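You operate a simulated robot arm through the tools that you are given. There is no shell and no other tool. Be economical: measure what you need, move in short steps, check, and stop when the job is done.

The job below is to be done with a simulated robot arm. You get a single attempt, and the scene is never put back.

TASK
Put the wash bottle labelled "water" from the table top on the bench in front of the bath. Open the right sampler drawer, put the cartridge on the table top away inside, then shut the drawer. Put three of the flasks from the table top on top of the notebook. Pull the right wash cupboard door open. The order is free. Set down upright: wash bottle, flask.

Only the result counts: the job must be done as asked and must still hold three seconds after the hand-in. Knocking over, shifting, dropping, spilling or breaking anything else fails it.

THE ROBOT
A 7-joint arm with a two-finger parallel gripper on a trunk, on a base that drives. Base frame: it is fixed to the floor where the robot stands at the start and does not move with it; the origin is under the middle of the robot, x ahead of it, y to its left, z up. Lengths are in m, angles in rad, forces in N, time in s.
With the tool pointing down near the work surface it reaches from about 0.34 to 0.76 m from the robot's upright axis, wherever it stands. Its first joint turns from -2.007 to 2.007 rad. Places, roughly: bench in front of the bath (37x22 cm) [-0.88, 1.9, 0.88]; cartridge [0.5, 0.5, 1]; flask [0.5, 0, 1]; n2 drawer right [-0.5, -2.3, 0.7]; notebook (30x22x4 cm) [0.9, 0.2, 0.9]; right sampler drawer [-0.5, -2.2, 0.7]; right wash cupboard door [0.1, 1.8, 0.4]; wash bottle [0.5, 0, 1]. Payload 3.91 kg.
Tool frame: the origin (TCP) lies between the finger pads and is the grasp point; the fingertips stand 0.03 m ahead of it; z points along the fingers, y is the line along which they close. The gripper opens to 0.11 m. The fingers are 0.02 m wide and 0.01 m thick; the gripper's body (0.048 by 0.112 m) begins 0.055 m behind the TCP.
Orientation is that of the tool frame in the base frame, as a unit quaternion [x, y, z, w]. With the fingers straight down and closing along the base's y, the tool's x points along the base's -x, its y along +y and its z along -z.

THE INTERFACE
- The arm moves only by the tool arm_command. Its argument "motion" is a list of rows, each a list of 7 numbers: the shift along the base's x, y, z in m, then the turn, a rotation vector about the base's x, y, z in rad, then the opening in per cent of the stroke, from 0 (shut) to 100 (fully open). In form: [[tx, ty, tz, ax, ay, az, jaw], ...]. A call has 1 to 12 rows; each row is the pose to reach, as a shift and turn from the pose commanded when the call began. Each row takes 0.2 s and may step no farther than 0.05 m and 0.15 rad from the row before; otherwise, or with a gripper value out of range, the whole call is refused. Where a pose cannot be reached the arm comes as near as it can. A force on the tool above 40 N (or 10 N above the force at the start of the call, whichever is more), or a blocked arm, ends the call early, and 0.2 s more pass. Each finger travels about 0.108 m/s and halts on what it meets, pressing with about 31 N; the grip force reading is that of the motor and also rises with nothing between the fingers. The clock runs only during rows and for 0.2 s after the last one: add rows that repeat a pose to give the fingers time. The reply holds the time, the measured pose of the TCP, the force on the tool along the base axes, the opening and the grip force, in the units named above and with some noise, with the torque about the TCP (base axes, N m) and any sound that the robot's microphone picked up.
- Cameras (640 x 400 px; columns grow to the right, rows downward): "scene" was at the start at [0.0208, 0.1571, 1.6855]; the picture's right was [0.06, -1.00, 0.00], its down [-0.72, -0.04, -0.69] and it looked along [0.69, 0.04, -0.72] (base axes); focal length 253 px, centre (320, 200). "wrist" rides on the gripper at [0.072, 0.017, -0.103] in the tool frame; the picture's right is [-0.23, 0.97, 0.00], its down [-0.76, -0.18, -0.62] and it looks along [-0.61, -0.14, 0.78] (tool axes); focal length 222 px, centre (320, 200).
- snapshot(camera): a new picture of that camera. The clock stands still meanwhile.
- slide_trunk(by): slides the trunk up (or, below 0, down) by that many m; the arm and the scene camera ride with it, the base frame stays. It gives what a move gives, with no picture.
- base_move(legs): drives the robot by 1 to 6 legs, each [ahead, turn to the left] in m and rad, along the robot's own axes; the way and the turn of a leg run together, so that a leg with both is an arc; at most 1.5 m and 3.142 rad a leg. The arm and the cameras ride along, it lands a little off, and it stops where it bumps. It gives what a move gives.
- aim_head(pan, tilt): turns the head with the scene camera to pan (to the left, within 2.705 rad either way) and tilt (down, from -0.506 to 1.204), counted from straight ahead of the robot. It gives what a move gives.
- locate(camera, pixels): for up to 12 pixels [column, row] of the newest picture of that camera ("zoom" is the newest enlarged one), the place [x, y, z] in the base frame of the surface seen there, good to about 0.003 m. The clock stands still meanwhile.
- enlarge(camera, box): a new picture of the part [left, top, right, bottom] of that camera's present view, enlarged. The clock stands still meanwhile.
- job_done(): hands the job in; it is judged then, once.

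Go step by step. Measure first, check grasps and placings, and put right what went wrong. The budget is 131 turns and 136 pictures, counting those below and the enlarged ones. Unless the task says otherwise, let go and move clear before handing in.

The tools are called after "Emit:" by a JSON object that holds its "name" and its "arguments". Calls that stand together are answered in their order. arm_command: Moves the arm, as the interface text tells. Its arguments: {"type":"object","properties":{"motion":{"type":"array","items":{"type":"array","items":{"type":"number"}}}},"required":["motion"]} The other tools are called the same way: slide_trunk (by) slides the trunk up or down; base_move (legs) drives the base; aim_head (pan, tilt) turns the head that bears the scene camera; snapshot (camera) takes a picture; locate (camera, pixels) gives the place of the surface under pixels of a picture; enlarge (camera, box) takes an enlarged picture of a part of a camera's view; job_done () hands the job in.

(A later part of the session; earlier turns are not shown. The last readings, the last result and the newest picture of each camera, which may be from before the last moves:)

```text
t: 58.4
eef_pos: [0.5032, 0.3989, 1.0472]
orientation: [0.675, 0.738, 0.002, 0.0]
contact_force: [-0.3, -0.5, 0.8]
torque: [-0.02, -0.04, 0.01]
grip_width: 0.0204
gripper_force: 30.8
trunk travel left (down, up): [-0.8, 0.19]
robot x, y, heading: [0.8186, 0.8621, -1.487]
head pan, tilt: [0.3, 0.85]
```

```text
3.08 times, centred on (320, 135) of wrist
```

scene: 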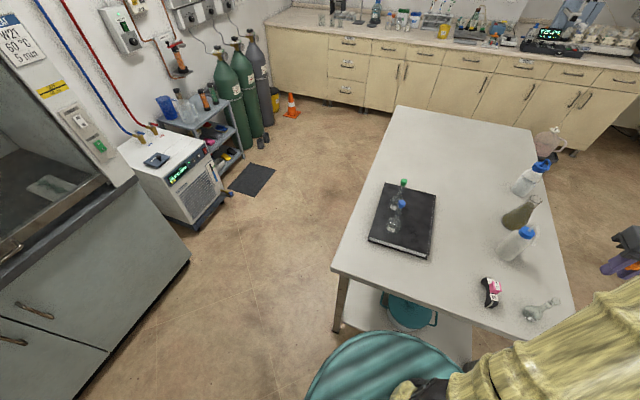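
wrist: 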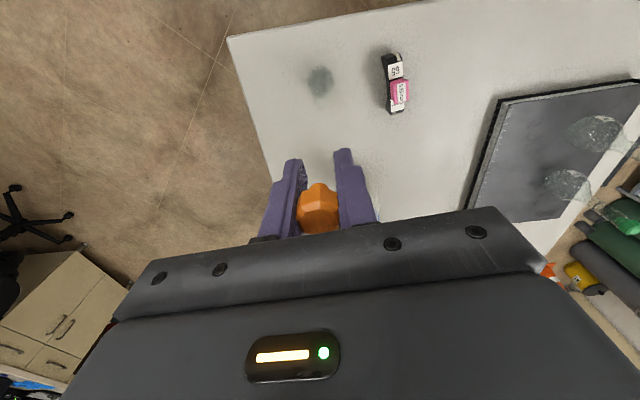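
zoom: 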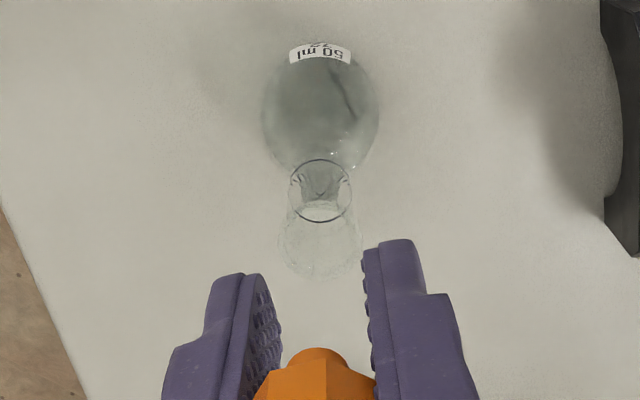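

Centred in x now (column 320). The mouth seems ~1.5 mm farther to +y; I correct and lower slowly.

Emit:
{"name": "arm_command", "arguments": {"motion": [[0, 0.0015, -0.005, 0, 0, 0, 0], [0, 0.0015, -0.012, 0, 0, 0, 0], [0, 0.0015, -0.018, 0, 0, 0, 0], [0, 0.0015, -0.024, 0, 0, 0, 0], [0, 0.0015, -0.028, 0, 0, 0, 0]]}}

Emit:
{"name": "enlarge", "arguments": {"camera": "wrist", "box": [270, 90, 370, 220]}}

Emit:
{"name": "enlarge", "arguments": {"camera": "scene", "box": [490, 260, 610, 340]}}

```text
t: 59.4
eef_pos: [0.5026, 0.3987, 1.0307]
orientation: [0.675, 0.738, -0.008, 0.0]
contact_force: [2.6, 2.6, 27.1]
torque: [0.07, -0.41, 0.05]
grip_width: 0.0207
gripper_force: 31.1
trunk travel left (down, up): [-0.8, 0.19]
robot x, y, heading: [0.8172, 0.8626, -1.481]
head pan, tilt: [0.3, 0.85]
stopped in row 5: the force on the tool passed its limit (the readings are from after the stop); the commanded pose is now the measured one
```

```text
3.08 times, centred on (320, 155) of wrist
```

zoom: 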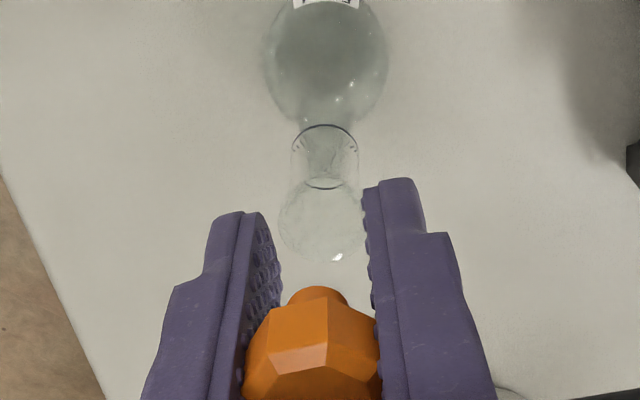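

```text
5.00 times, centred on (550, 300) of scene
```

zoom: 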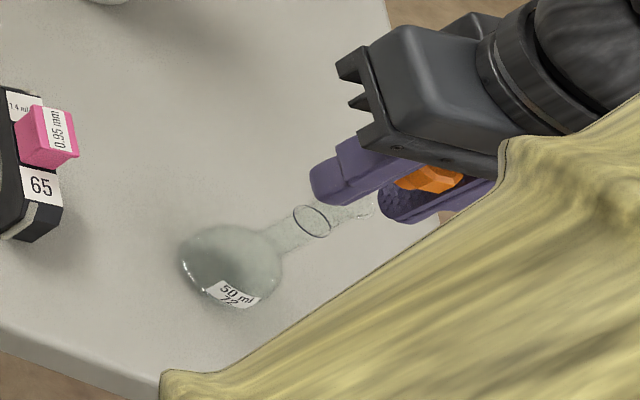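

The torque (-0.41 about y at 27 N) says the +x finger sits on the rim, so I need about 2 mm more +x (the original grip read x=0.5044). I lift, straighten, shift and retry.

Emit:
{"name": "arm_command", "arguments": {"motion": [[0.0, 0, 0.008, 0.012, -0.011, 0, 0], [0.002, 0.0005, 0.008, 0.012, -0.011, 0, 0], [0.002, 0.0005, 0.008, 0.012, -0.011, 0, 0]]}}

Emit:
{"name": "enlarge", "arguments": {"camera": "wrist", "box": [270, 90, 370, 220]}}

```text
t: 60.2
eef_pos: [0.5035, 0.3984, 1.0326]
orientation: [0.675, 0.738, 0.004, 0.001]
contact_force: [0.1, -0.9, 0.1]
torque: [-0.01, -0.02, -0.01]
grip_width: 0.0207
gripper_force: 31.0
trunk travel left (down, up): [-0.8, 0.19]
robot x, y, heading: [0.8201, 0.8647, -1.487]
head pan, tilt: [0.3, 0.85]
```

```text
3.08 times, centred on (320, 155) of wrist
```

zoom: 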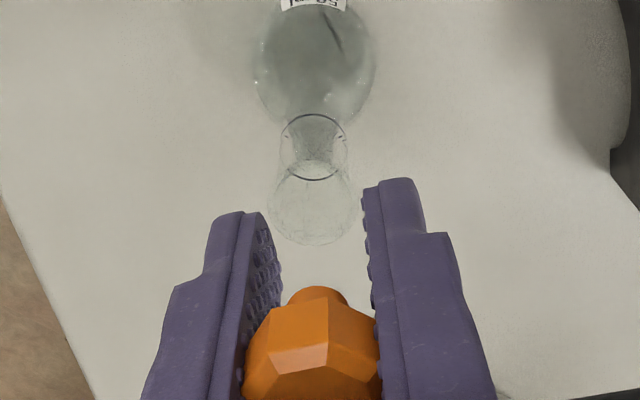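

Image shows the tilt over-corrected and the flask now ~1 mm left of the true finger centre (using the plug and pads as reference, column ≈316). I straighten, shift −0.9 mm and lower again.

Emit:
{"name": "arm_command", "arguments": {"motion": [[-0.0009, 0.0012, 0, -0.0046, 0.0069, 0, 0], [-0.0009, 0.0012, 0, -0.0046, 0.0069, 0, 0], [-0.0009, 0.0012, -0.005, -0.0046, 0.0069, 0, 0], [-0.0009, 0.0012, -0.01, -0.0046, 0.0069, 0, 0], [-0.0009, 0.0012, -0.015, -0.0046, 0.0069, 0, 0]]}}

Emit:
{"name": "enlarge", "arguments": {"camera": "wrist", "box": [270, 90, 370, 220]}}

```text
t: 61.3
eef_pos: [0.5012, 0.398, 1.0298]
orientation: [0.674, 0.738, -0.007, 0.001]
contact_force: [1.7, 2.5, 24.9]
torque: [0.11, -0.34, 0.05]
grip_width: 0.0207
gripper_force: 30.8
trunk travel left (down, up): [-0.8, 0.19]
robot x, y, heading: [0.8157, 0.8608, -1.485]
head pan, tilt: [0.3, 0.85]
stopped in row 5: the force on the tool passed its limit (the readings are from after the stop); the commanded pose is now the measured one
```

```text
3.08 times, centred on (320, 155) of wrist
```

zoom: 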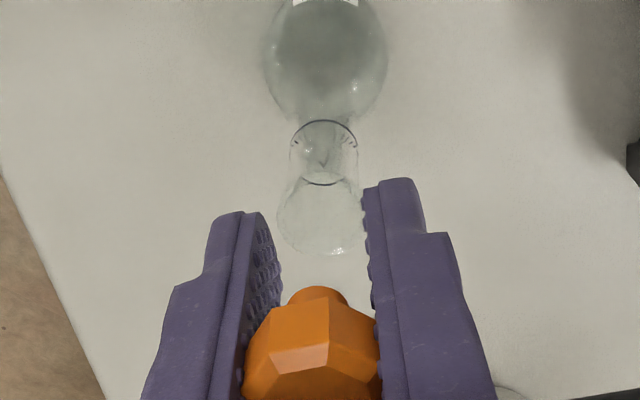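

The +x finger is still touching. The free view with the mouth at column 311 was in fact well centred between the pads (262–363), so I return there and check before lowering.

Emit:
{"name": "arm_command", "arguments": {"motion": [[0, 0, 0.009, 0.005, -0.005, 0, 0], [0.0017, 0, 0.009, 0.005, -0.005, 0, 0], [0.0017, 0, 0.009, 0.005, -0.005, 0, 0]]}}

Emit:
{"name": "enlarge", "arguments": {"camera": "wrist", "box": [280, 130, 360, 210]}}

```text
t: 62.1
eef_pos: [0.5025, 0.3966, 1.0352]
orientation: [0.675, 0.738, -0.001, 0.0]
contact_force: [0.2, -0.3, 0.0]
torque: [0.02, 0.01, 0.02]
grip_width: 0.0208
gripper_force: 31.0
trunk travel left (down, up): [-0.8, 0.19]
robot x, y, heading: [0.8205, 0.8648, -1.483]
head pan, tilt: [0.3, 0.85]
```

```text
5.00 times, centred on (320, 170) of wrist
```

zoom: 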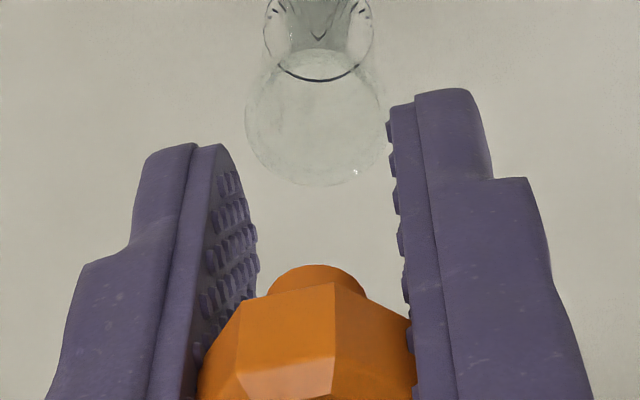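

Mouth spans 245–382 here; torque sign still guides me. I shift +1.5 mm in x and lower.

Emit:
{"name": "arm_command", "arguments": {"motion": [[0.0015, 0.001, 0, 0, 0, 0, 0], [0.0015, 0.001, 0, 0, 0, 0, 0], [0.0015, 0.001, -0.004, 0, 0, 0, 0], [0.0015, 0.001, -0.007, 0, 0, 0, 0], [0.0015, 0.001, -0.009, 0, 0, 0, 0]]}}

Emit:
{"name": "enlarge", "arguments": {"camera": "wrist", "box": [280, 130, 360, 210]}}

```text
t: 63.3
eef_pos: [0.5049, 0.3993, 1.0307]
orientation: [0.675, 0.738, -0.005, 0.0]
contact_force: [-0.6, -0.4, 26.1]
torque: [0.12, 0.29, -0.03]
grip_width: 0.0208
gripper_force: 31.3
trunk travel left (down, up): [-0.8, 0.19]
robot x, y, heading: [0.8182, 0.8609, -1.487]
head pan, tilt: [0.3, 0.85]
```

```text
5.00 times, centred on (320, 170) of wrist
```

zoom: 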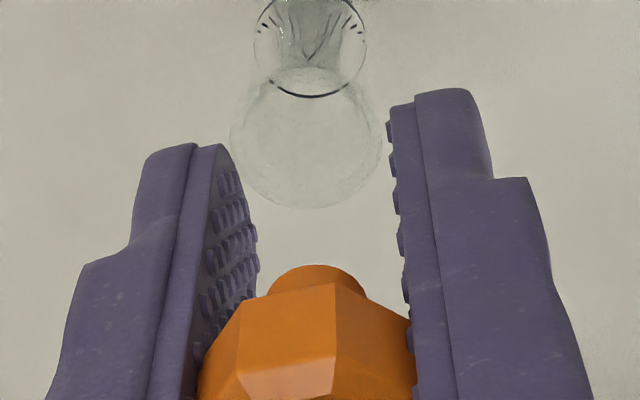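

Now the torque flipped (+0.29): the −x finger touches, so the centre is bracketed within 1.5 mm. I ease off to a light press and sweep −x in fine steps.

Emit:
{"name": "arm_command", "arguments": {"motion": [[0, 0, 0.007, 0, 0, 0, 0], [-0.0006, 0, 0.007, 0, 0, 0, 0], [-0.0006, 0, 0.003, 0, 0, 0, 0], [-0.0006, 0, 0.001, 0, 0, 0, 0], [-0.0006, 0, 0.001, 0, 0, 0, 0]]}}

```text
t: 64.5
eef_pos: [0.5037, 0.3998, 1.0295]
orientation: [0.675, 0.738, -0.003, 0.001]
contact_force: [-1.3, -1.8, 3.0]
torque: [0.12, -0.13, 0.0]
grip_width: 0.0207
gripper_force: 30.7
trunk travel left (down, up): [-0.8, 0.19]
robot x, y, heading: [0.8203, 0.8639, -1.479]
head pan, tilt: [0.3, 0.85]
```

Force dropped to 3 N at the lower command, so the fingers may be slipping past the rim. I continue down gently.

Emit:
{"name": "arm_command", "arguments": {"motion": [[0, 0, -0.002, 0, 0, 0, 0], [0, 0, -0.004, 0, 0, 0, 0], [0, 0, -0.006, 0, 0, 0, 0], [0, 0, -0.006, 0, 0, 0, 0]]}}

Emit:
{"name": "enlarge", "arguments": {"camera": "wrist", "box": [280, 130, 360, 210]}}

```text
t: 65.5
eef_pos: [0.5034, 0.3987, 1.0222]
orientation: [0.675, 0.738, -0.001, 0.0]
contact_force: [-0.2, 0.6, -0.1]
torque: [-0.03, 0.02, 0.01]
grip_width: 0.0205
gripper_force: 30.6
trunk travel left (down, up): [-0.8, 0.19]
robot x, y, heading: [0.818, 0.8646, -1.482]
head pan, tilt: [0.3, 0.85]
```

```text
5.00 times, centred on (320, 170) of wrist
```

zoom: 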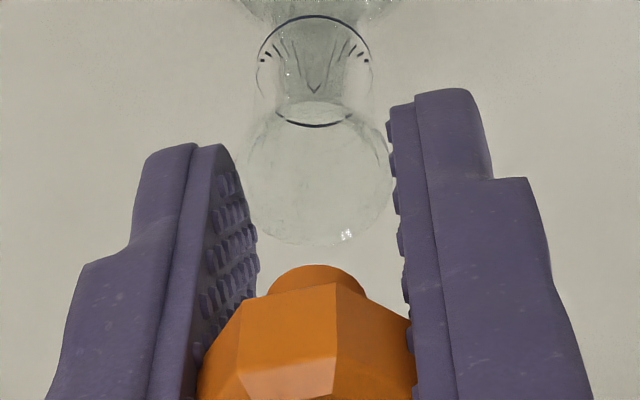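

The fingers now straddle the rim with no force (z 1.022). I lower toward the plug entry with a 1 mm +y correction.

Emit:
{"name": "arm_command", "arguments": {"motion": [[0, 0.001, -0.006, 0, 0, 0, 0], [0, 0.001, -0.012, 0, 0, 0, 0], [0, 0.001, -0.017, 0, 0, 0, 0], [0, 0.001, -0.02, 0, 0, 0, 0], [0, 0.001, -0.022, 0, 0, 0, 0], [0, 0.001, -0.022, 0, 0, 0, 0]]}}

Emit:
{"name": "enlarge", "arguments": {"camera": "wrist", "box": [280, 130, 360, 210]}}

```text
t: 66.9
eef_pos: [0.5026, 0.4024, 1.0001]
orientation: [0.675, 0.738, -0.002, -0.001]
contact_force: [-0.4, -0.5, 0.2]
torque: [-0.03, -0.02, -0.03]
grip_width: 0.0207
gripper_force: 30.7
trunk travel left (down, up): [-0.8, 0.19]
robot x, y, heading: [0.8176, 0.8638, -1.484]
head pan, tilt: [0.3, 0.85]
```

```text
5.00 times, centred on (320, 170) of wrist
```

zoom: 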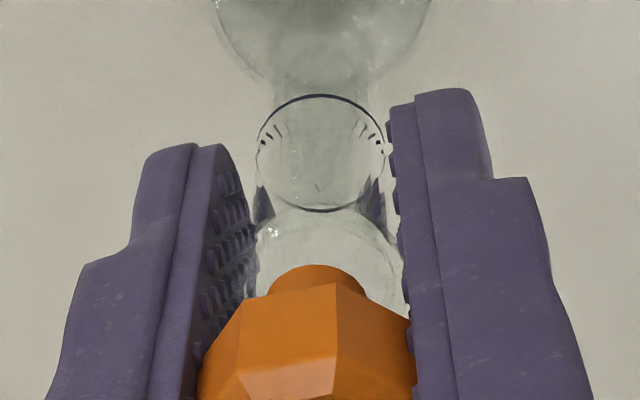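

No force yet. I lower by a few more mm and read the torque to judge the y alignment.

Emit:
{"name": "arm_command", "arguments": {"motion": [[0, 0.001, -0.002, 0, 0, 0, 0], [0, 0.001, -0.004, 0, 0, 0, 0], [0, 0.001, -0.006, 0, 0, 0, 0], [0, 0.001, -0.007, 0, 0, 0, 0]]}}

Emit:
{"name": "enlarge", "arguments": {"camera": "wrist", "box": [280, 130, 360, 210]}}

```text
t: 67.9
eef_pos: [0.5032, 0.4, 0.9925]
orientation: [0.674, 0.738, -0.001, 0.0]
contact_force: [-0.4, -0.1, -0.7]
torque: [0.02, 0.03, -0.01]
grip_width: 0.0207
gripper_force: 31.1
trunk travel left (down, up): [-0.8, 0.19]
robot x, y, heading: [0.8171, 0.8616, -1.479]
head pan, tilt: [0.3, 0.85]
```

```text
5.00 times, centred on (320, 170) of wrist
```

zoom: 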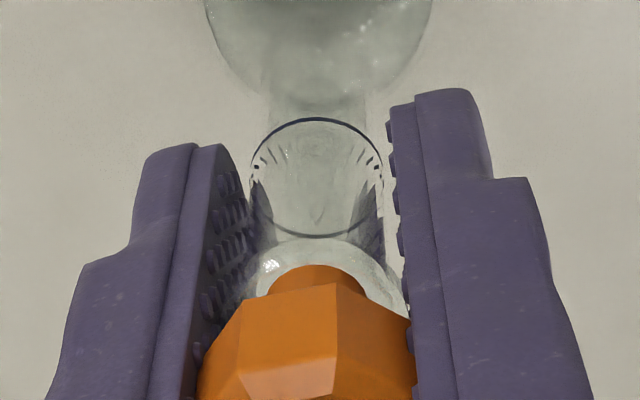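

Aligned visually (mouth arc top 240 surrounding plug top 265). I continue down to seat it.

Emit:
{"name": "arm_command", "arguments": {"motion": [[0, 0, -0.002, 0, 0, 0, 0], [0, 0, -0.004, 0, 0, 0, 0], [0, 0, -0.006, 0, 0, 0, 0], [0, 0, -0.008, 0, 0, 0, 0], [0, 0, -0.01, 0, 0, 0, 0]]}}

Emit:
{"name": "enlarge", "arguments": {"camera": "wrist", "box": [280, 130, 360, 210]}}

Emit:
{"name": "enlarge", "arguments": {"camera": "scene", "box": [490, 260, 610, 340]}}

```text
t: 69.1
eef_pos: [0.5037, 0.4007, 0.986]
orientation: [0.674, 0.739, -0.006, 0.001]
contact_force: [-0.5, -0.9, 30.2]
torque: [0.15, 0.01, -0.01]
grip_width: 0.0205
gripper_force: 31.3
trunk travel left (down, up): [-0.8, 0.19]
robot x, y, heading: [0.8152, 0.8631, -1.485]
head pan, tilt: [0.3, 0.85]
heard: snap
```

```text
5.00 times, centred on (320, 170) of wrist
```

zoom: 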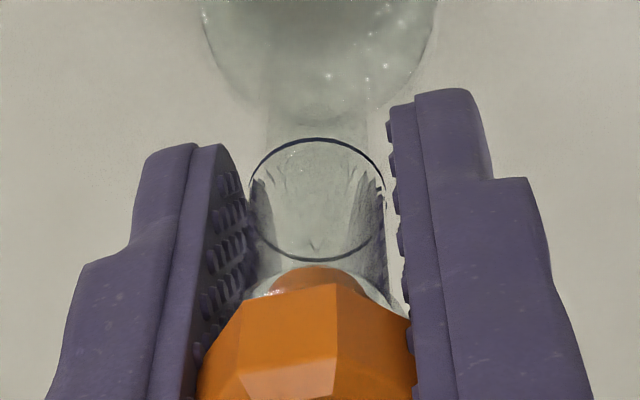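

```text
5.00 times, centred on (550, 300) of scene
```

zoom: 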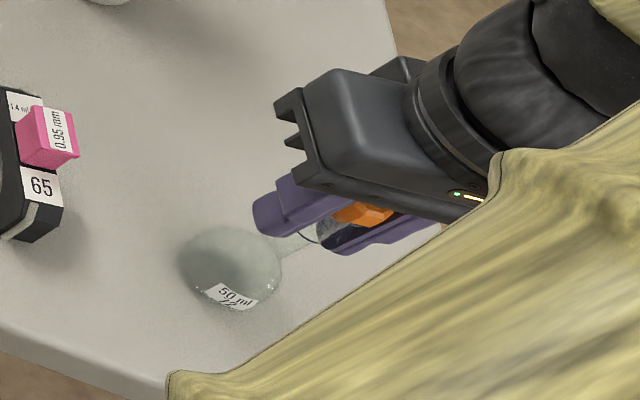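

The stopper snapped back in at z 0.986. Keeping this well-centred grip, I ease off and lift only about 6 mm to see whether the flask follows.

Emit:
{"name": "arm_command", "arguments": {"motion": [[0, 0, 0.003, 0, 0, 0, 0], [0, 0, 0.005, 0, 0, 0, 0], [0, 0, 0.007, 0, 0, 0, 0], [0, 0, 0.01, 0, 0, 0, 0], [0, 0, 0.012, 0, 0, 0, 0]]}}

Emit:
{"name": "enlarge", "arguments": {"camera": "wrist", "box": [270, 70, 370, 210]}}

Emit:
{"name": "enlarge", "arguments": {"camera": "scene", "box": [490, 260, 610, 340]}}

```text
t: 70.3
eef_pos: [0.5044, 0.4012, 0.9944]
orientation: [0.675, 0.738, -0.001, 0.001]
contact_force: [-0.9, 0.2, -0.7]
torque: [-0.03, -0.02, 0.02]
grip_width: 0.0204
gripper_force: 30.8
trunk travel left (down, up): [-0.8, 0.19]
robot x, y, heading: [0.8173, 0.8584, -1.482]
head pan, tilt: [0.3, 0.85]
```

```text
2.86 times, centred on (320, 140) of wrist
```

zoom: 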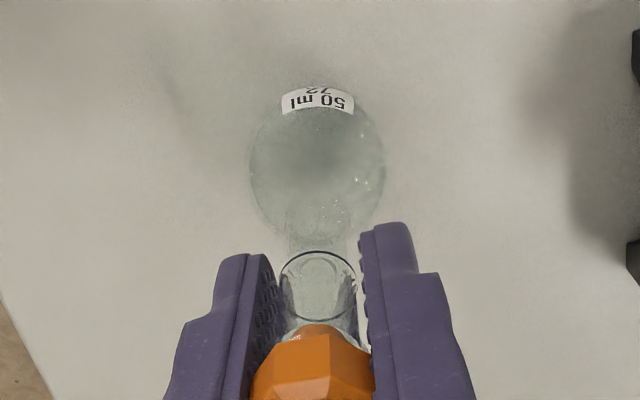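

```text
5.00 times, centred on (550, 300) of scene
```

zoom: 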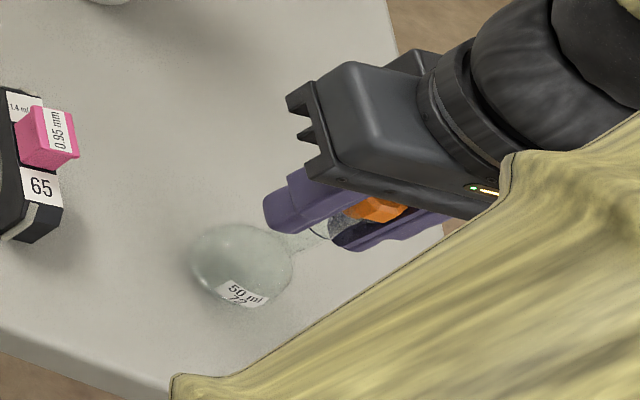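

The flask follows (label moved with it). I lift on gently and carry it to (0.87,0.21) above the notebook.

Emit:
{"name": "arm_command", "arguments": {"motion": [[0, 0, 0.015, 0, 0, 0, 0], [0, 0, 0.035, 0, 0, 0, 0], [0, 0, 0.06, 0, 0, 0, 0], [0, 0, 0.09, 0, 0, 0, 0], [0, 0, 0.12, 0, 0, 0, 0], [0, 0, 0.14, 0, 0, 0, 0], [0.02, -0.01, 0.14, 0, 0, 0, 0], [0.05, -0.026, 0.14, 0, 0, 0, 0], [0.085, -0.045, 0.14, 0, 0, 0, 0], [0.12, -0.063, 0.14, 0, 0, 0, 0], [0.155, -0.081, 0.14, 0, 0, 0, 0], [0.19, -0.1, 0.14, 0, 0, 0, 0]]}}

Emit:
{"name": "arm_command", "arguments": {"motion": [[0.035, -0.018, 0, 0, 0, 0, 0], [0.07, -0.037, 0, 0, 0, 0, 0], [0.105, -0.055, 0, 0, 0, 0, 0], [0.14, -0.073, 0, 0, 0, 0, 0], [0.165, -0.085, 0, 0, 0, 0, 0], [0.177, -0.09, 0, 0, 0, 0, 0], [0.177, -0.09, -0.03, 0, 0, 0, 0], [0.177, -0.09, -0.06, 0, 0, 0, 0]]}}

Emit:
{"name": "snapshot", "arguments": {"camera": "wrist"}}

Emit:
{"name": "enlarge", "arguments": {"camera": "scene", "box": [360, 140, 460, 260]}}

```text
t: 72.9
eef_pos: [0.6952, 0.3002, 1.1351]
orientation: [0.675, 0.738, -0.002, 0.0]
contact_force: [0.1, 0.2, -0.8]
torque: [-0.02, 0.02, 0.02]
grip_width: 0.0209
gripper_force: 30.9
trunk travel left (down, up): [-0.8, 0.19]
robot x, y, heading: [0.8196, 0.8644, -1.486]
head pan, tilt: [0.3, 0.85]
```

```text
t: 74.7
eef_pos: [0.8702, 0.2104, 1.0712]
orientation: [0.674, 0.738, -0.001, -0.001]
contact_force: [-0.4, -0.9, -0.1]
torque: [-0.01, -0.01, 0.02]
grip_width: 0.0206
gripper_force: 31.0
trunk travel left (down, up): [-0.8, 0.19]
robot x, y, heading: [0.8187, 0.8627, -1.481]
head pan, tilt: [0.3, 0.85]
```

```text
88 pictures are left
```

wrist: 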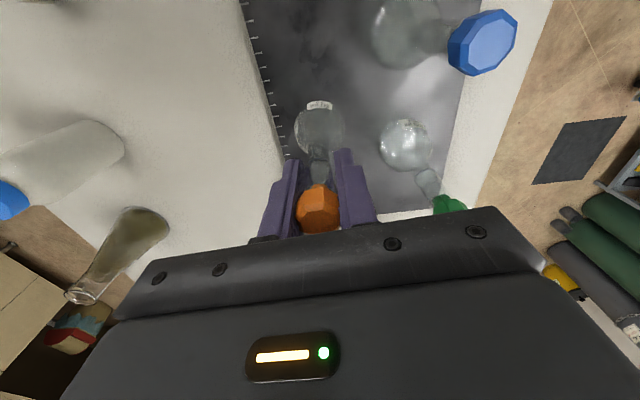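

```text
3.33 times, centred on (410, 200) of scene
```

zoom: 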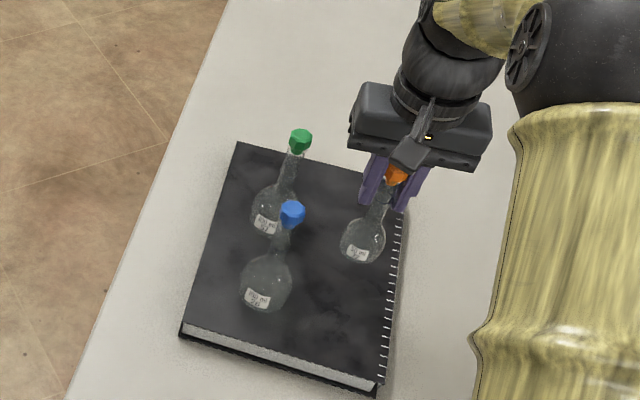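

Well placed, clear of the other two. I lower it to contact.

Emit:
{"name": "arm_command", "arguments": {"motion": [[0.003, 0, -0.02, 0, 0, 0, 0], [0.003, 0, -0.035, 0, 0, 0, 0], [0.003, 0, -0.045, 0, 0, 0, 0], [0.003, 0, -0.05, 0, 0, 0, 0], [0.003, 0, -0.052, 0, 0, 0, 0], [0.003, 0, -0.054, 0, 0, 0, 0], [0.003, 0, -0.055, 0, 0, 0, 0]]}}

```text
t: 76.3
eef_pos: [0.875, 0.211, 1.0192]
orientation: [0.675, 0.738, 0.0, 0.0]
contact_force: [0.1, -0.2, -0.8]
torque: [0.04, 0.03, 0.0]
grip_width: 0.0203
gripper_force: 31.6
trunk travel left (down, up): [-0.8, 0.19]
robot x, y, heading: [0.8165, 0.863, -1.484]
head pan, tilt: [0.3, 0.85]
```

Emit:
{"name": "arm_command", "arguments": {"motion": [[0, 0, -0.001, 0, 0, 0, 0], [0, 0, -0.002, 0, 0, 0, 0], [0, 0, -0.003, 0, 0, 0, 0], [0, 0, -0.003, 0, 0, 0, 0]]}}

```text
t: 77.3
eef_pos: [0.8745, 0.2108, 1.0169]
orientation: [0.675, 0.738, -0.002, 0.001]
contact_force: [1.3, -0.6, 9.6]
torque: [0.05, 0.02, 0.0]
grip_width: 0.0204
gripper_force: 31.4
trunk travel left (down, up): [-0.8, 0.19]
robot x, y, heading: [0.8122, 0.8596, -1.486]
head pan, tilt: [0.3, 0.85]
```

Contact at 9.6 N. I release, rise, and move above the cartridge.

Emit:
{"name": "arm_command", "arguments": {"motion": [[0, 0, 0.001, 0, 0, 0, 20], [0, 0, 0.001, 0, 0, 0, 40], [0, 0, 0.001, 0, 0, 0, 40], [0, 0, 0.04, 0, 0, 0, 40], [0, 0, 0.08, 0, 0, 0, 40], [0, 0, 0.12, 0, 0, 0, 40], [-0.01, 0.01, 0.16, 0, 0, 0, 40], [-0.05, 0.03, 0.17, 0, 0, 0, 50], [-0.09, 0.055, 0.17, 0, 0, 0, 60], [-0.13, 0.08, 0.17, 0, 0, 0, 60], [-0.17, 0.105, 0.17, 0, 0, 0, 60], [-0.21, 0.13, 0.17, 0, 0, 0, 60]]}}

Emit:
{"name": "arm_command", "arguments": {"motion": [[-0.025, 0.02, 0, 0, 0, 0, 60], [-0.046, 0.04, -0.02, 0, 0, 0, 60]]}}

Emit:
{"name": "snapshot", "arguments": {"camera": "wrist"}}

Emit:
{"name": "snapshot", "arguments": {"camera": "scene"}}

```text
t: 79.9
eef_pos: [0.6622, 0.3383, 1.1906]
orientation: [0.674, 0.739, -0.001, 0.001]
contact_force: [0.8, -0.9, -0.6]
torque: [-0.01, -0.03, 0.0]
grip_width: 0.0659
gripper_force: 0.1
trunk travel left (down, up): [-0.8, 0.19]
robot x, y, heading: [0.8157, 0.8597, -1.482]
head pan, tilt: [0.3, 0.85]
```

```text
t: 80.5
eef_pos: [0.6195, 0.3784, 1.1688]
orientation: [0.675, 0.738, -0.002, 0.0]
contact_force: [0.2, 0.2, 0.4]
torque: [0.0, 0.03, 0.01]
grip_width: 0.0661
gripper_force: 0.1
trunk travel left (down, up): [-0.8, 0.19]
robot x, y, heading: [0.8165, 0.8613, -1.485]
head pan, tilt: [0.3, 0.85]
```

```text
86 pictures are left
```

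wrist: 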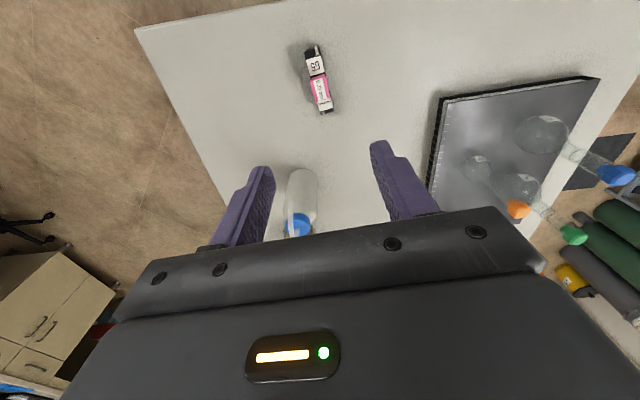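

```text
85 pictures are left
```

scene: 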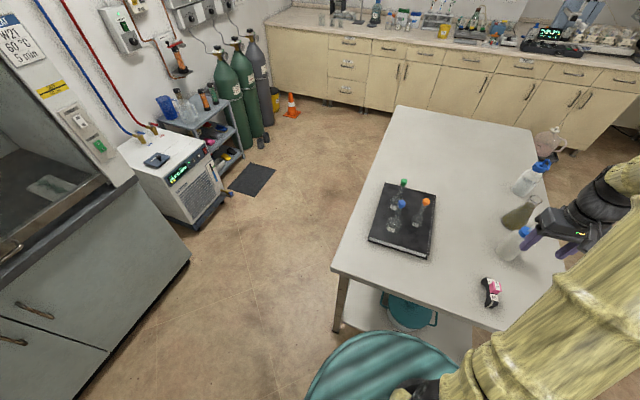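

All three flasks stand on the notebook. Next the water bottle; I enlarge it to measure the cap and straw.

Emit:
{"name": "enlarge", "arguments": {"camera": "scene", "box": [480, 200, 580, 280]}}

Emit:
{"name": "arm_command", "arguments": {"motion": [[-0.01, -0.045, 0.0, 0, 0, 0, 100], [-0.02, -0.09, 0.02, 0, 0, 0, 100], [-0.035, -0.125, 0.03, 0, 0, 0, 100]]}}

Emit:
{"name": "snapshot", "arguments": {"camera": "wrist"}}

```text
5.00 times, centred on (530, 240) of scene
```

zoom: 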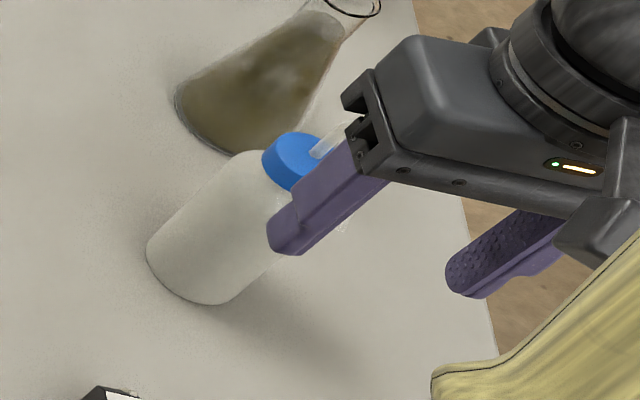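

```text
refused: row 2 steps farther than a row can; nothing moved
```

```text
83 pictures are left
```

wrist: 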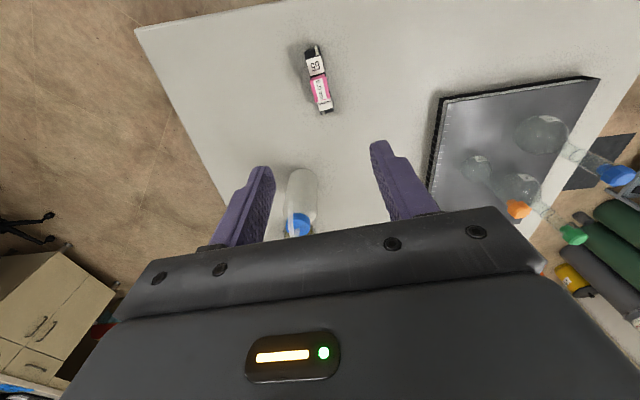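

Row step too large; I redo it in smaller steps toward the bottle.

Emit:
{"name": "arm_command", "arguments": {"motion": [[-0.01, -0.04, 0.01, 0, 0, 0, 80], [-0.02, -0.08, 0.02, 0, 0, 0, 100], [-0.035, -0.12, 0.03, 0, 0, 0, 100]]}}

Emit:
{"name": "snapshot", "arguments": {"camera": "wrist"}}

Emit:
{"name": "enlarge", "arguments": {"camera": "wrist", "box": [220, 40, 380, 190]}}

```text
t: 81.3
eef_pos: [0.584, 0.2581, 1.2006]
orientation: [0.674, 0.739, 0.0, 0.0]
contact_force: [0.3, 0.5, -0.9]
torque: [0.06, -0.02, -0.01]
grip_width: 0.1102
gripper_force: 0.1
trunk travel left (down, up): [-0.8, 0.19]
robot x, y, heading: [0.8176, 0.8621, -1.479]
head pan, tilt: [0.3, 0.85]
```

```text
82 pictures are left
```

wrist: 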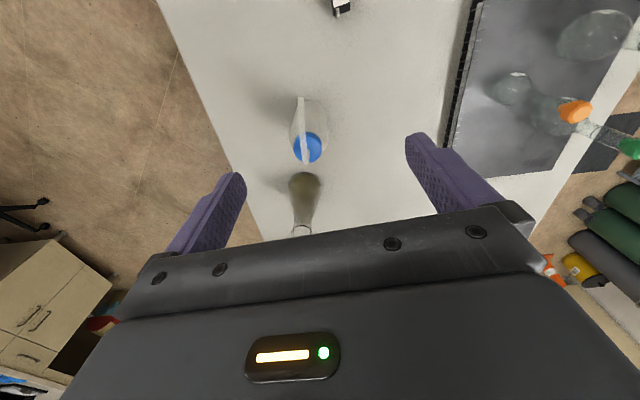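

```text
2.67 times, centred on (300, 115) of wrist
```

zoom: 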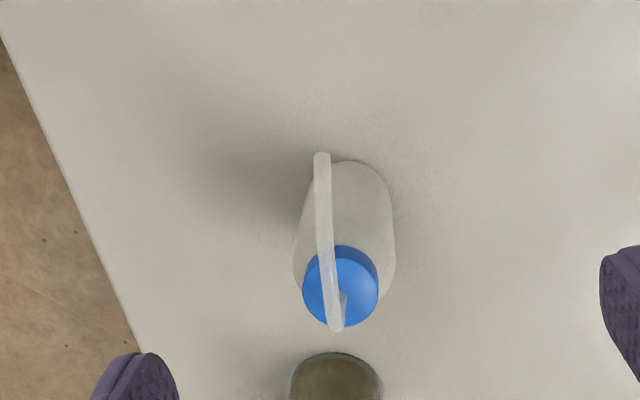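

Emit:
{"name": "locate", "arguments": {"camera": "zoom", "pixels": [[335, 325], [327, 250], [322, 200], [321, 160], [360, 285], [312, 300], [372, 285], [305, 285], [380, 250], [300, 250], [345, 265], [345, 318]]}}

```text
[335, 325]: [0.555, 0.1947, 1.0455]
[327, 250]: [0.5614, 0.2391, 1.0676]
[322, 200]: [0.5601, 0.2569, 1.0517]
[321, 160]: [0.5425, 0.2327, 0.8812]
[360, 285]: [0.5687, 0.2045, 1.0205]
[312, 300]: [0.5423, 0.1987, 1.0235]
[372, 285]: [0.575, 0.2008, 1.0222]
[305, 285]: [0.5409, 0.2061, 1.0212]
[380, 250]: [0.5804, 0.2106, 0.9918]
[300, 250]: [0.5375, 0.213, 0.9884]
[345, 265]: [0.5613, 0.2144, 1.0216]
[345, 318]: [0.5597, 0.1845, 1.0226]
```

Cap centre (0.5595,0.2005), top 1.022; the straw rises to 1.068 and bends to +y. I take the cap with the fingertips only (TCP z 1.031) so the palm stays above the straw.

Emit:
{"name": "arm_command", "arguments": {"motion": [[-0.012, -0.03, 0, 0, 0, 0, 100], [-0.0245, -0.0575, 0, 0, 0, 0, 80], [-0.0245, -0.0575, -0.04, 0, 0, 0, 80], [-0.0245, -0.0575, -0.08, 0, 0, 0, 70], [-0.0245, -0.0575, -0.12, 0, 0, 0, 60], [-0.0245, -0.0575, -0.15, 0, 0, 0, 60], [-0.0245, -0.0575, -0.168, 0, 0, 0, 60]]}}

Emit:
{"name": "snapshot", "arguments": {"camera": "wrist"}}

Emit:
{"name": "enlarge", "arguments": {"camera": "scene", "box": [480, 200, 580, 280]}}

```text
t: 82.9
eef_pos: [0.5569, 0.2023, 1.028]
orientation: [0.675, 0.738, -0.001, 0.0]
contact_force: [-0.3, -0.1, 0.0]
torque: [0.01, -0.02, 0.0]
grip_width: 0.0662
gripper_force: 0.0
trunk travel left (down, up): [-0.8, 0.19]
robot x, y, heading: [0.8179, 0.8652, -1.486]
head pan, tilt: [0.3, 0.85]
```

```text
80 pictures are left
```

wrist: 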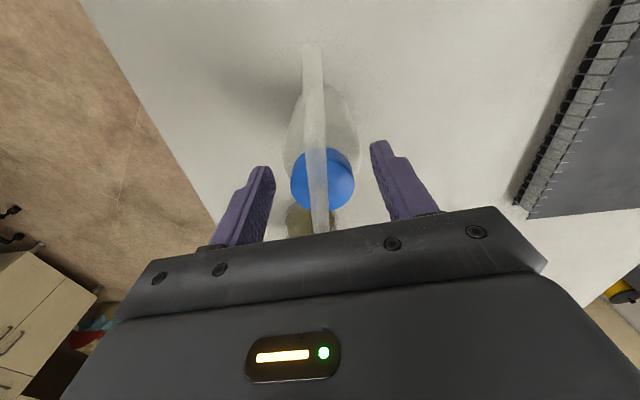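

```text
5.00 times, centred on (530, 240) of scene
```

zoom: 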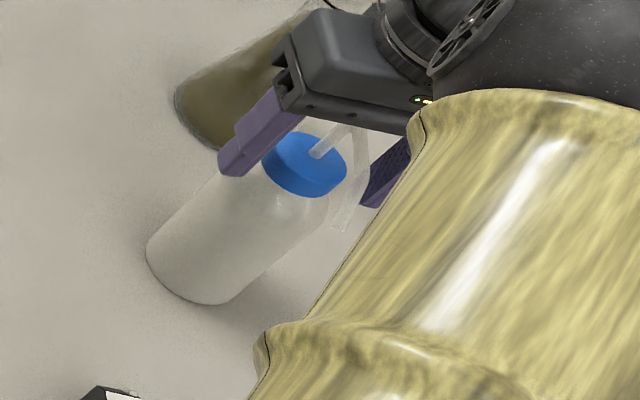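

The cap is centred between the fingers (wrist column 322). I close and lift slightly.

Emit:
{"name": "arm_command", "arguments": {"motion": [[0.001, 0, 0, 0, 0, 0, 40], [0.001, 0, 0, 0, 0, 0, 20], [0.001, 0, 0, 0, 0, 0, 0], [0.001, 0, 0, 0, 0, 0, 0], [0.001, 0, 0, 0, 0, 0, 0], [0.001, 0, 0.005, 0, 0, 0, 0], [0.001, 0, 0.012, 0, 0, 0, 0], [0.001, 0, 0.02, 0, 0, 0, 0]]}}

Emit:
{"name": "snapshot", "arguments": {"camera": "wrist"}}

Emit:
{"name": "enlarge", "arguments": {"camera": "scene", "box": [480, 200, 580, 280]}}

```text
t: 84.7
eef_pos: [0.5596, 0.2038, 1.0488]
orientation: [0.675, 0.738, -0.002, 0.0]
contact_force: [0.1, 1.0, -2.5]
torque: [0.02, 0.0, 0.03]
grip_width: 0.0383
gripper_force: 10.1
trunk travel left (down, up): [-0.8, 0.19]
robot x, y, heading: [0.8172, 0.8639, -1.483]
head pan, tilt: [0.3, 0.85]
```

```text
78 pictures are left
```

wrist: 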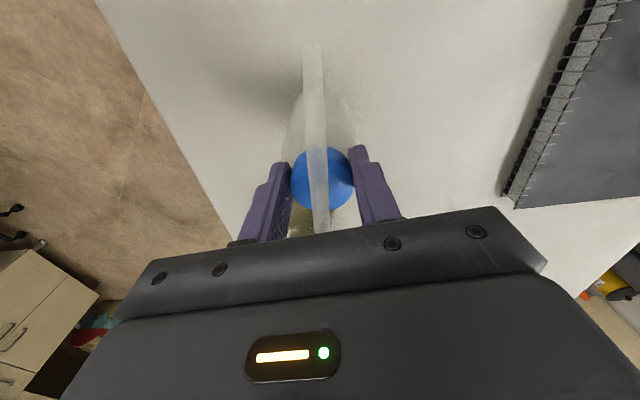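

```text
5.00 times, centred on (530, 240) of scene
```

zoom: 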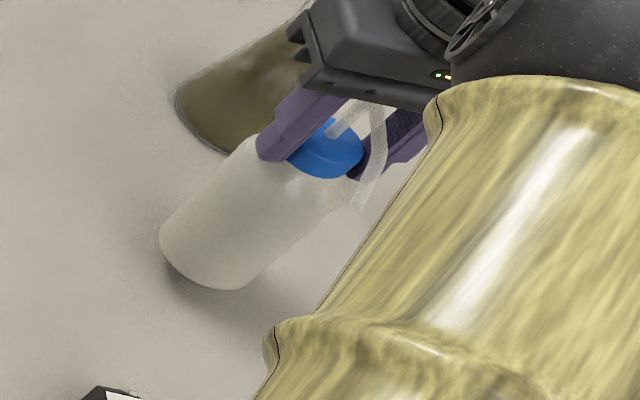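

The bottle lifted with the cap (width 0.038). I raise it and retract the arm for driving.

Emit:
{"name": "arm_command", "arguments": {"motion": [[0, 0, 0.04, 0, 0, 0, 0], [0, 0, 0.08, 0, 0, 0, 0], [0, 0, 0.12, 0, 0, 0, 0], [0, 0, 0.16, 0, 0, 0, 0], [0.02, 0.03, 0.18, 0, 0, 0, 0], [0.04, 0.065, 0.18, 0, 0, 0, 0], [0.06, 0.1, 0.18, 0, 0, 0, 0], [0.08, 0.135, 0.18, 0, 0, 0, 0], [0.1, 0.17, 0.18, 0, 0, 0, 0], [0.12, 0.205, 0.18, 0, 0, 0, 0], [0.14, 0.23, 0.18, 0, 0, 0, 0], [0.16, 0.25, 0.18, 0, 0, 0, 0]]}}

Emit:
{"name": "base_move", "arguments": {"legs": [[0, -1.658], [1.0, 0], [0.67, 0], [0, -1.571]]}}

Emit:
{"name": "aim_head", "arguments": {"pan": 0.2, "tilt": 0.7}}

Emit:
{"name": "snapshot", "arguments": {"camera": "scene"}}

Emit:
{"name": "snapshot", "arguments": {"camera": "wrist"}}

```text
t: 87.3
eef_pos: [0.7217, 0.4541, 1.2272]
orientation: [0.674, 0.739, -0.003, 0.0]
contact_force: [0.5, 0.4, -2.8]
torque: [0.02, -0.01, 0.02]
grip_width: 0.0389
gripper_force: 9.6
trunk travel left (down, up): [-0.8, 0.19]
robot x, y, heading: [0.8174, 0.8639, -1.482]
head pan, tilt: [0.3, 0.85]
```

```text
t: 103.8
eef_pos: [-0.6746, 1.3694, 1.2279]
orientation: [-0.68, 0.733, -0.001, 0.002]
contact_force: [0.2, -0.5, -2.7]
torque: [-0.07, -0.01, 0.03]
grip_width: 0.0386
gripper_force: 9.7
trunk travel left (down, up): [-0.8, 0.19]
robot x, y, heading: [-0.8413, 0.9792, 1.495]
head pan, tilt: [0.3, 0.85]
```

```text
t: 104.5
eef_pos: [-0.6743, 1.3683, 1.2284]
orientation: [-0.681, 0.733, 0.0, 0.001]
contact_force: [0.1, -0.6, -2.1]
torque: [0.0, 0.0, 0.01]
grip_width: 0.0387
gripper_force: 10.2
trunk travel left (down, up): [-0.8, 0.19]
robot x, y, heading: [-0.8367, 0.9846, 1.501]
head pan, tilt: [0.201, 0.7]
```

```text
76 pictures are left
```

scene: 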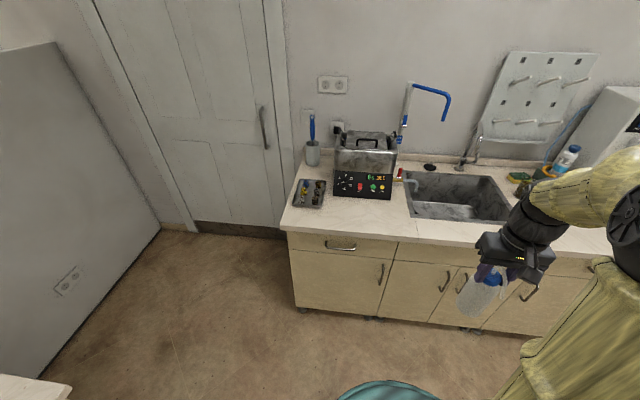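

```text
75 pictures are left
```

wrist: 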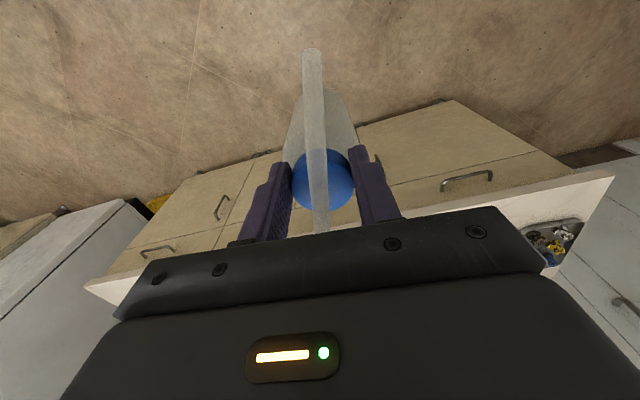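

The bath stands at scene (363,165), with free bench in front at (360,215). I locate the surface edges.

Emit:
{"name": "locate", "arguments": {"camera": "scene", "pixels": [[360, 205], [360, 230], [335, 200], [390, 200], [390, 235], [330, 225], [310, 205], [410, 218], [363, 185], [290, 232], [405, 170], [320, 206]]}}

Emit:
{"name": "enlarge", "arguments": {"camera": "scene", "box": [270, 110, 470, 260]}}

```text
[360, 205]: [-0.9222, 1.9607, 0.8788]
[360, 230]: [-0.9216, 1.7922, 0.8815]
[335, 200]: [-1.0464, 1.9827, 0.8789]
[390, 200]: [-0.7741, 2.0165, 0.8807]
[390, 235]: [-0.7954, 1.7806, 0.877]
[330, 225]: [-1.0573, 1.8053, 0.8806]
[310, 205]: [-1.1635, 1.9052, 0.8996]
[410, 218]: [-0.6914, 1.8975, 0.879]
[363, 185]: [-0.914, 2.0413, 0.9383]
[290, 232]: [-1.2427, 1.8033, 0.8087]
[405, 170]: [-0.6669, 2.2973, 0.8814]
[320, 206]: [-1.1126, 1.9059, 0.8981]
```

```text
2.67 times, centred on (370, 185) of scene
```

zoom: 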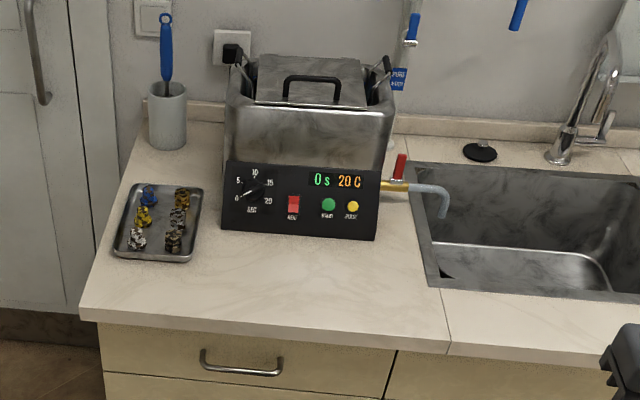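

The free area is about x −1.07…−0.7, y 1.79…2.0. I drive 0.25 m closer.

Emit:
{"name": "base_move", "arguments": {"legs": [[0.25, 0]]}}

Emit:
{"name": "snapshot", "arguments": {"camera": "scene"}}

```text
t: 106.3
eef_pos: [-0.6541, 1.6174, 1.2279]
orientation: [-0.68, 0.733, -0.001, 0.001]
contact_force: [0.7, 0.2, -3.0]
torque: [-0.03, -0.03, 0.0]
grip_width: 0.0389
gripper_force: 9.7
trunk travel left (down, up): [-0.8, 0.19]
robot x, y, heading: [-0.8171, 1.2258, 1.495]
head pan, tilt: [0.201, 0.7]
```

```text
73 pictures are left
```

scene: 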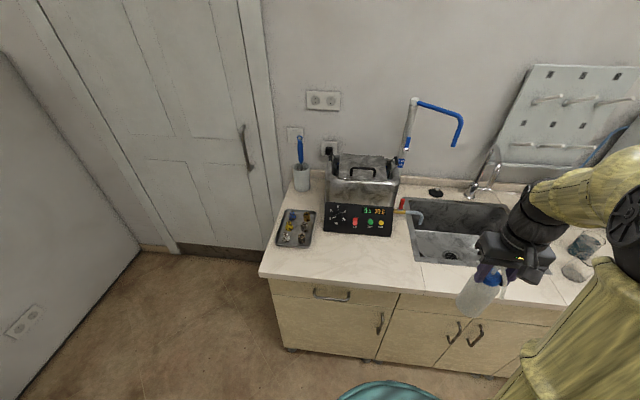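

I carry the bottle over (−0.88,1.885) and lower it near the surface.

Emit:
{"name": "arm_command", "arguments": {"motion": [[-0.03, 0.035, 0, 0, 0, 0, 0], [-0.06, 0.07, 0, 0, 0, 0, 0], [-0.09, 0.105, 0, 0, 0, 0, 0], [-0.12, 0.14, 0, 0, 0, 0, 0], [-0.15, 0.175, 0, 0, 0, 0, 0], [-0.18, 0.21, 0, 0, 0, 0, 0], [-0.205, 0.24, 0, 0, 0, 0, 0], [-0.226, 0.265, 0, 0, 0, 0, 0], [-0.226, 0.265, -0.045, 0, 0, 0, 0], [-0.226, 0.265, -0.09, 0, 0, 0, 0], [-0.226, 0.265, -0.135, 0, 0, 0, 0], [-0.226, 0.265, -0.17, 0, 0, 0, 0]]}}

Emit:
{"name": "enlarge", "arguments": {"camera": "scene", "box": [270, 150, 470, 300]}}

```text
t: 108.9
eef_pos: [-0.8805, 1.8808, 1.0598]
orientation: [-0.68, 0.733, 0.0, 0.001]
contact_force: [-0.4, -0.1, -2.2]
torque: [-0.04, 0.01, 0.0]
grip_width: 0.0388
gripper_force: 9.8
trunk travel left (down, up): [-0.8, 0.19]
robot x, y, heading: [-0.8188, 1.2235, 1.494]
head pan, tilt: [0.201, 0.7]
```

```text
2.67 times, centred on (370, 225) of scene
```

zoom: 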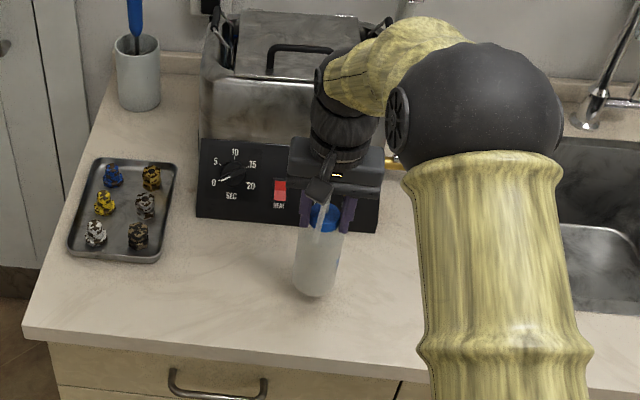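

The bottle hangs ~3 cm above the bench. I lower to contact.

Emit:
{"name": "arm_command", "arguments": {"motion": [[0, 0, -0.015, 0, 0, 0, 0], [0, 0, -0.024, 0, 0, 0, 0], [0, 0, -0.028, 0, 0, 0, 0], [0, 0, -0.031, 0, 0, 0, 0], [0, 0, -0.033, 0, 0, 0, 0], [0, 0, -0.034, 0, 0, 0, 0]]}}

```text
t: 110.3
eef_pos: [-0.8806, 1.88, 1.0277]
orientation: [-0.68, 0.733, 0.002, 0.003]
contact_force: [1.8, -0.6, 20.1]
torque: [0.12, -0.08, -0.04]
grip_width: 0.0391
gripper_force: 10.2
trunk travel left (down, up): [-0.8, 0.19]
robot x, y, heading: [-0.8175, 1.2241, 1.491]
head pan, tilt: [0.201, 0.7]
```

Contact at 20 N. I ease off, open, and rise straight up.

Emit:
{"name": "arm_command", "arguments": {"motion": [[0, 0, 0.003, 0, 0, 0, 0], [0, 0, 0.003, 0, 0, 0, 45], [0, 0, 0.003, 0, 0, 0, 65], [0, 0, 0.003, 0, 0, 0, 70], [0, 0, 0.04, 0, 0, 0, 70], [0, 0, 0.08, 0, 0, 0, 70], [0, 0, 0.12, 0, 0, 0, 70], [0, 0, 0.16, 0, 0, 0, 70], [0.02, -0.04, 0.18, 0, 0, 0, 70], [0.03, -0.085, 0.18, 0, 0, 0, 70], [0.04, -0.13, 0.18, 0, 0, 0, 70], [0.06, -0.17, 0.18, 0, 0, 0, 70]]}}

Emit:
{"name": "snapshot", "arguments": {"camera": "scene"}}

Emit:
{"name": "snapshot", "arguments": {"camera": "wrist"}}

```text
t: 112.9
eef_pos: [-0.8215, 1.7105, 1.2063]
orientation: [-0.68, 0.733, 0.001, 0.002]
contact_force: [0.2, -0.4, -0.7]
torque: [0.02, 0.0, 0.0]
grip_width: 0.0771
gripper_force: 0.0
trunk travel left (down, up): [-0.8, 0.19]
robot x, y, heading: [-0.8155, 1.2281, 1.496]
head pan, tilt: [0.201, 0.7]
```

```text
71 pictures are left
```

scene: 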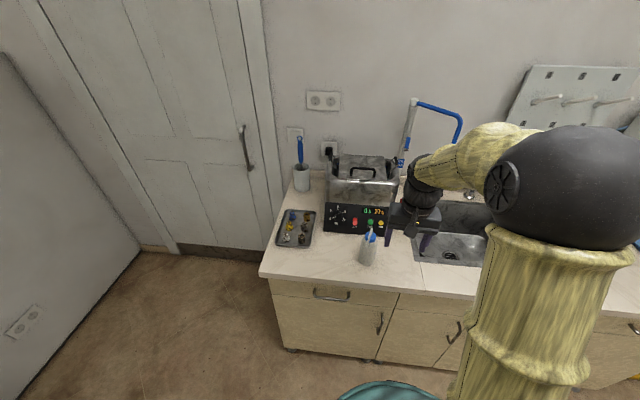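

```text
70 pictures are left
```

wrist: 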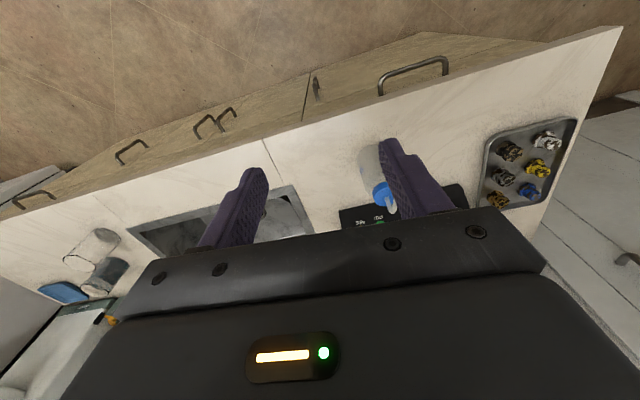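

The bottle stands upright in front of the bath. Next the wash cupboard door: I back off and look right along the bench.

Emit:
{"name": "base_move", "arguments": {"legs": [[-0.35, 0], [0, -1.2], [0.6, 0], [0, 1.2]]}}

Emit:
{"name": "aim_head", "arguments": {"pan": -0.3, "tilt": 0.8}}

Emit:
{"name": "snapshot", "arguments": {"camera": "scene"}}

```text
t: 124.0
eef_pos: [-0.2465, 1.5489, 1.2061]
orientation: [-0.663, 0.749, 0.001, 0.002]
contact_force: [0.7, 0.4, -0.3]
torque: [-0.01, -0.02, -0.01]
grip_width: 0.0769
gripper_force: 0.1
trunk travel left (down, up): [-0.8, 0.19]
robot x, y, heading: [-0.2661, 1.0673, 1.45]
head pan, tilt: [0.201, 0.7]
```

```text
t: 124.9
eef_pos: [-0.247, 1.5475, 1.2057]
orientation: [-0.663, 0.749, 0.001, 0.001]
contact_force: [0.2, 0.1, 0.6]
torque: [0.01, 0.02, 0.0]
grip_width: 0.077
gripper_force: 0.0
trunk travel left (down, up): [-0.8, 0.19]
robot x, y, heading: [-0.269, 1.0647, 1.446]
head pan, tilt: [-0.3, 0.799]
```

```text
69 pictures are left
```

scene: 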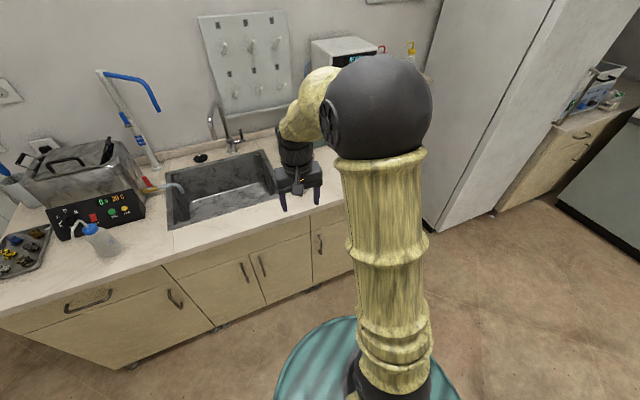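

I see three possible handles: (243,272), (263,266), (320,243). I locate them with the door seams.

Emit:
{"name": "locate", "arguments": {"camera": "scene", "pixels": [[243, 272], [263, 266], [320, 243], [255, 275], [311, 250], [175, 298], [338, 260], [285, 270], [260, 253], [320, 255], [320, 233], [245, 300]]}}

Emit:
{"name": "enlarge", "arguments": {"camera": "scene", "box": [150, 200, 350, 350]}}

```text
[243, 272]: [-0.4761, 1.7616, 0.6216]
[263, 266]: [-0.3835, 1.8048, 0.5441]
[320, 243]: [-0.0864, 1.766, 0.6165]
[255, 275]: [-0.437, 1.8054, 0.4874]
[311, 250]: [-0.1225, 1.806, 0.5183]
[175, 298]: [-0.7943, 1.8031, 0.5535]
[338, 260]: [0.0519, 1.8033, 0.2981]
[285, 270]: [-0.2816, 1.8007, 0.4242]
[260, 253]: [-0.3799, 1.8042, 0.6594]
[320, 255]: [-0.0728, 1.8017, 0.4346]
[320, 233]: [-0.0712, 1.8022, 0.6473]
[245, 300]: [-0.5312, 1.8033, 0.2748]
```

```text
2.67 times, centred on (250, 275) of scene
```

zoom: 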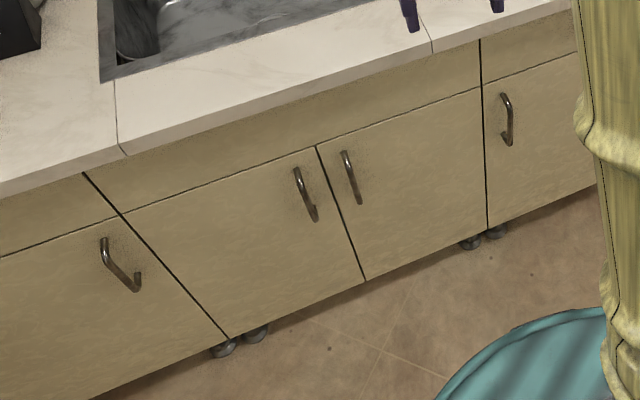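

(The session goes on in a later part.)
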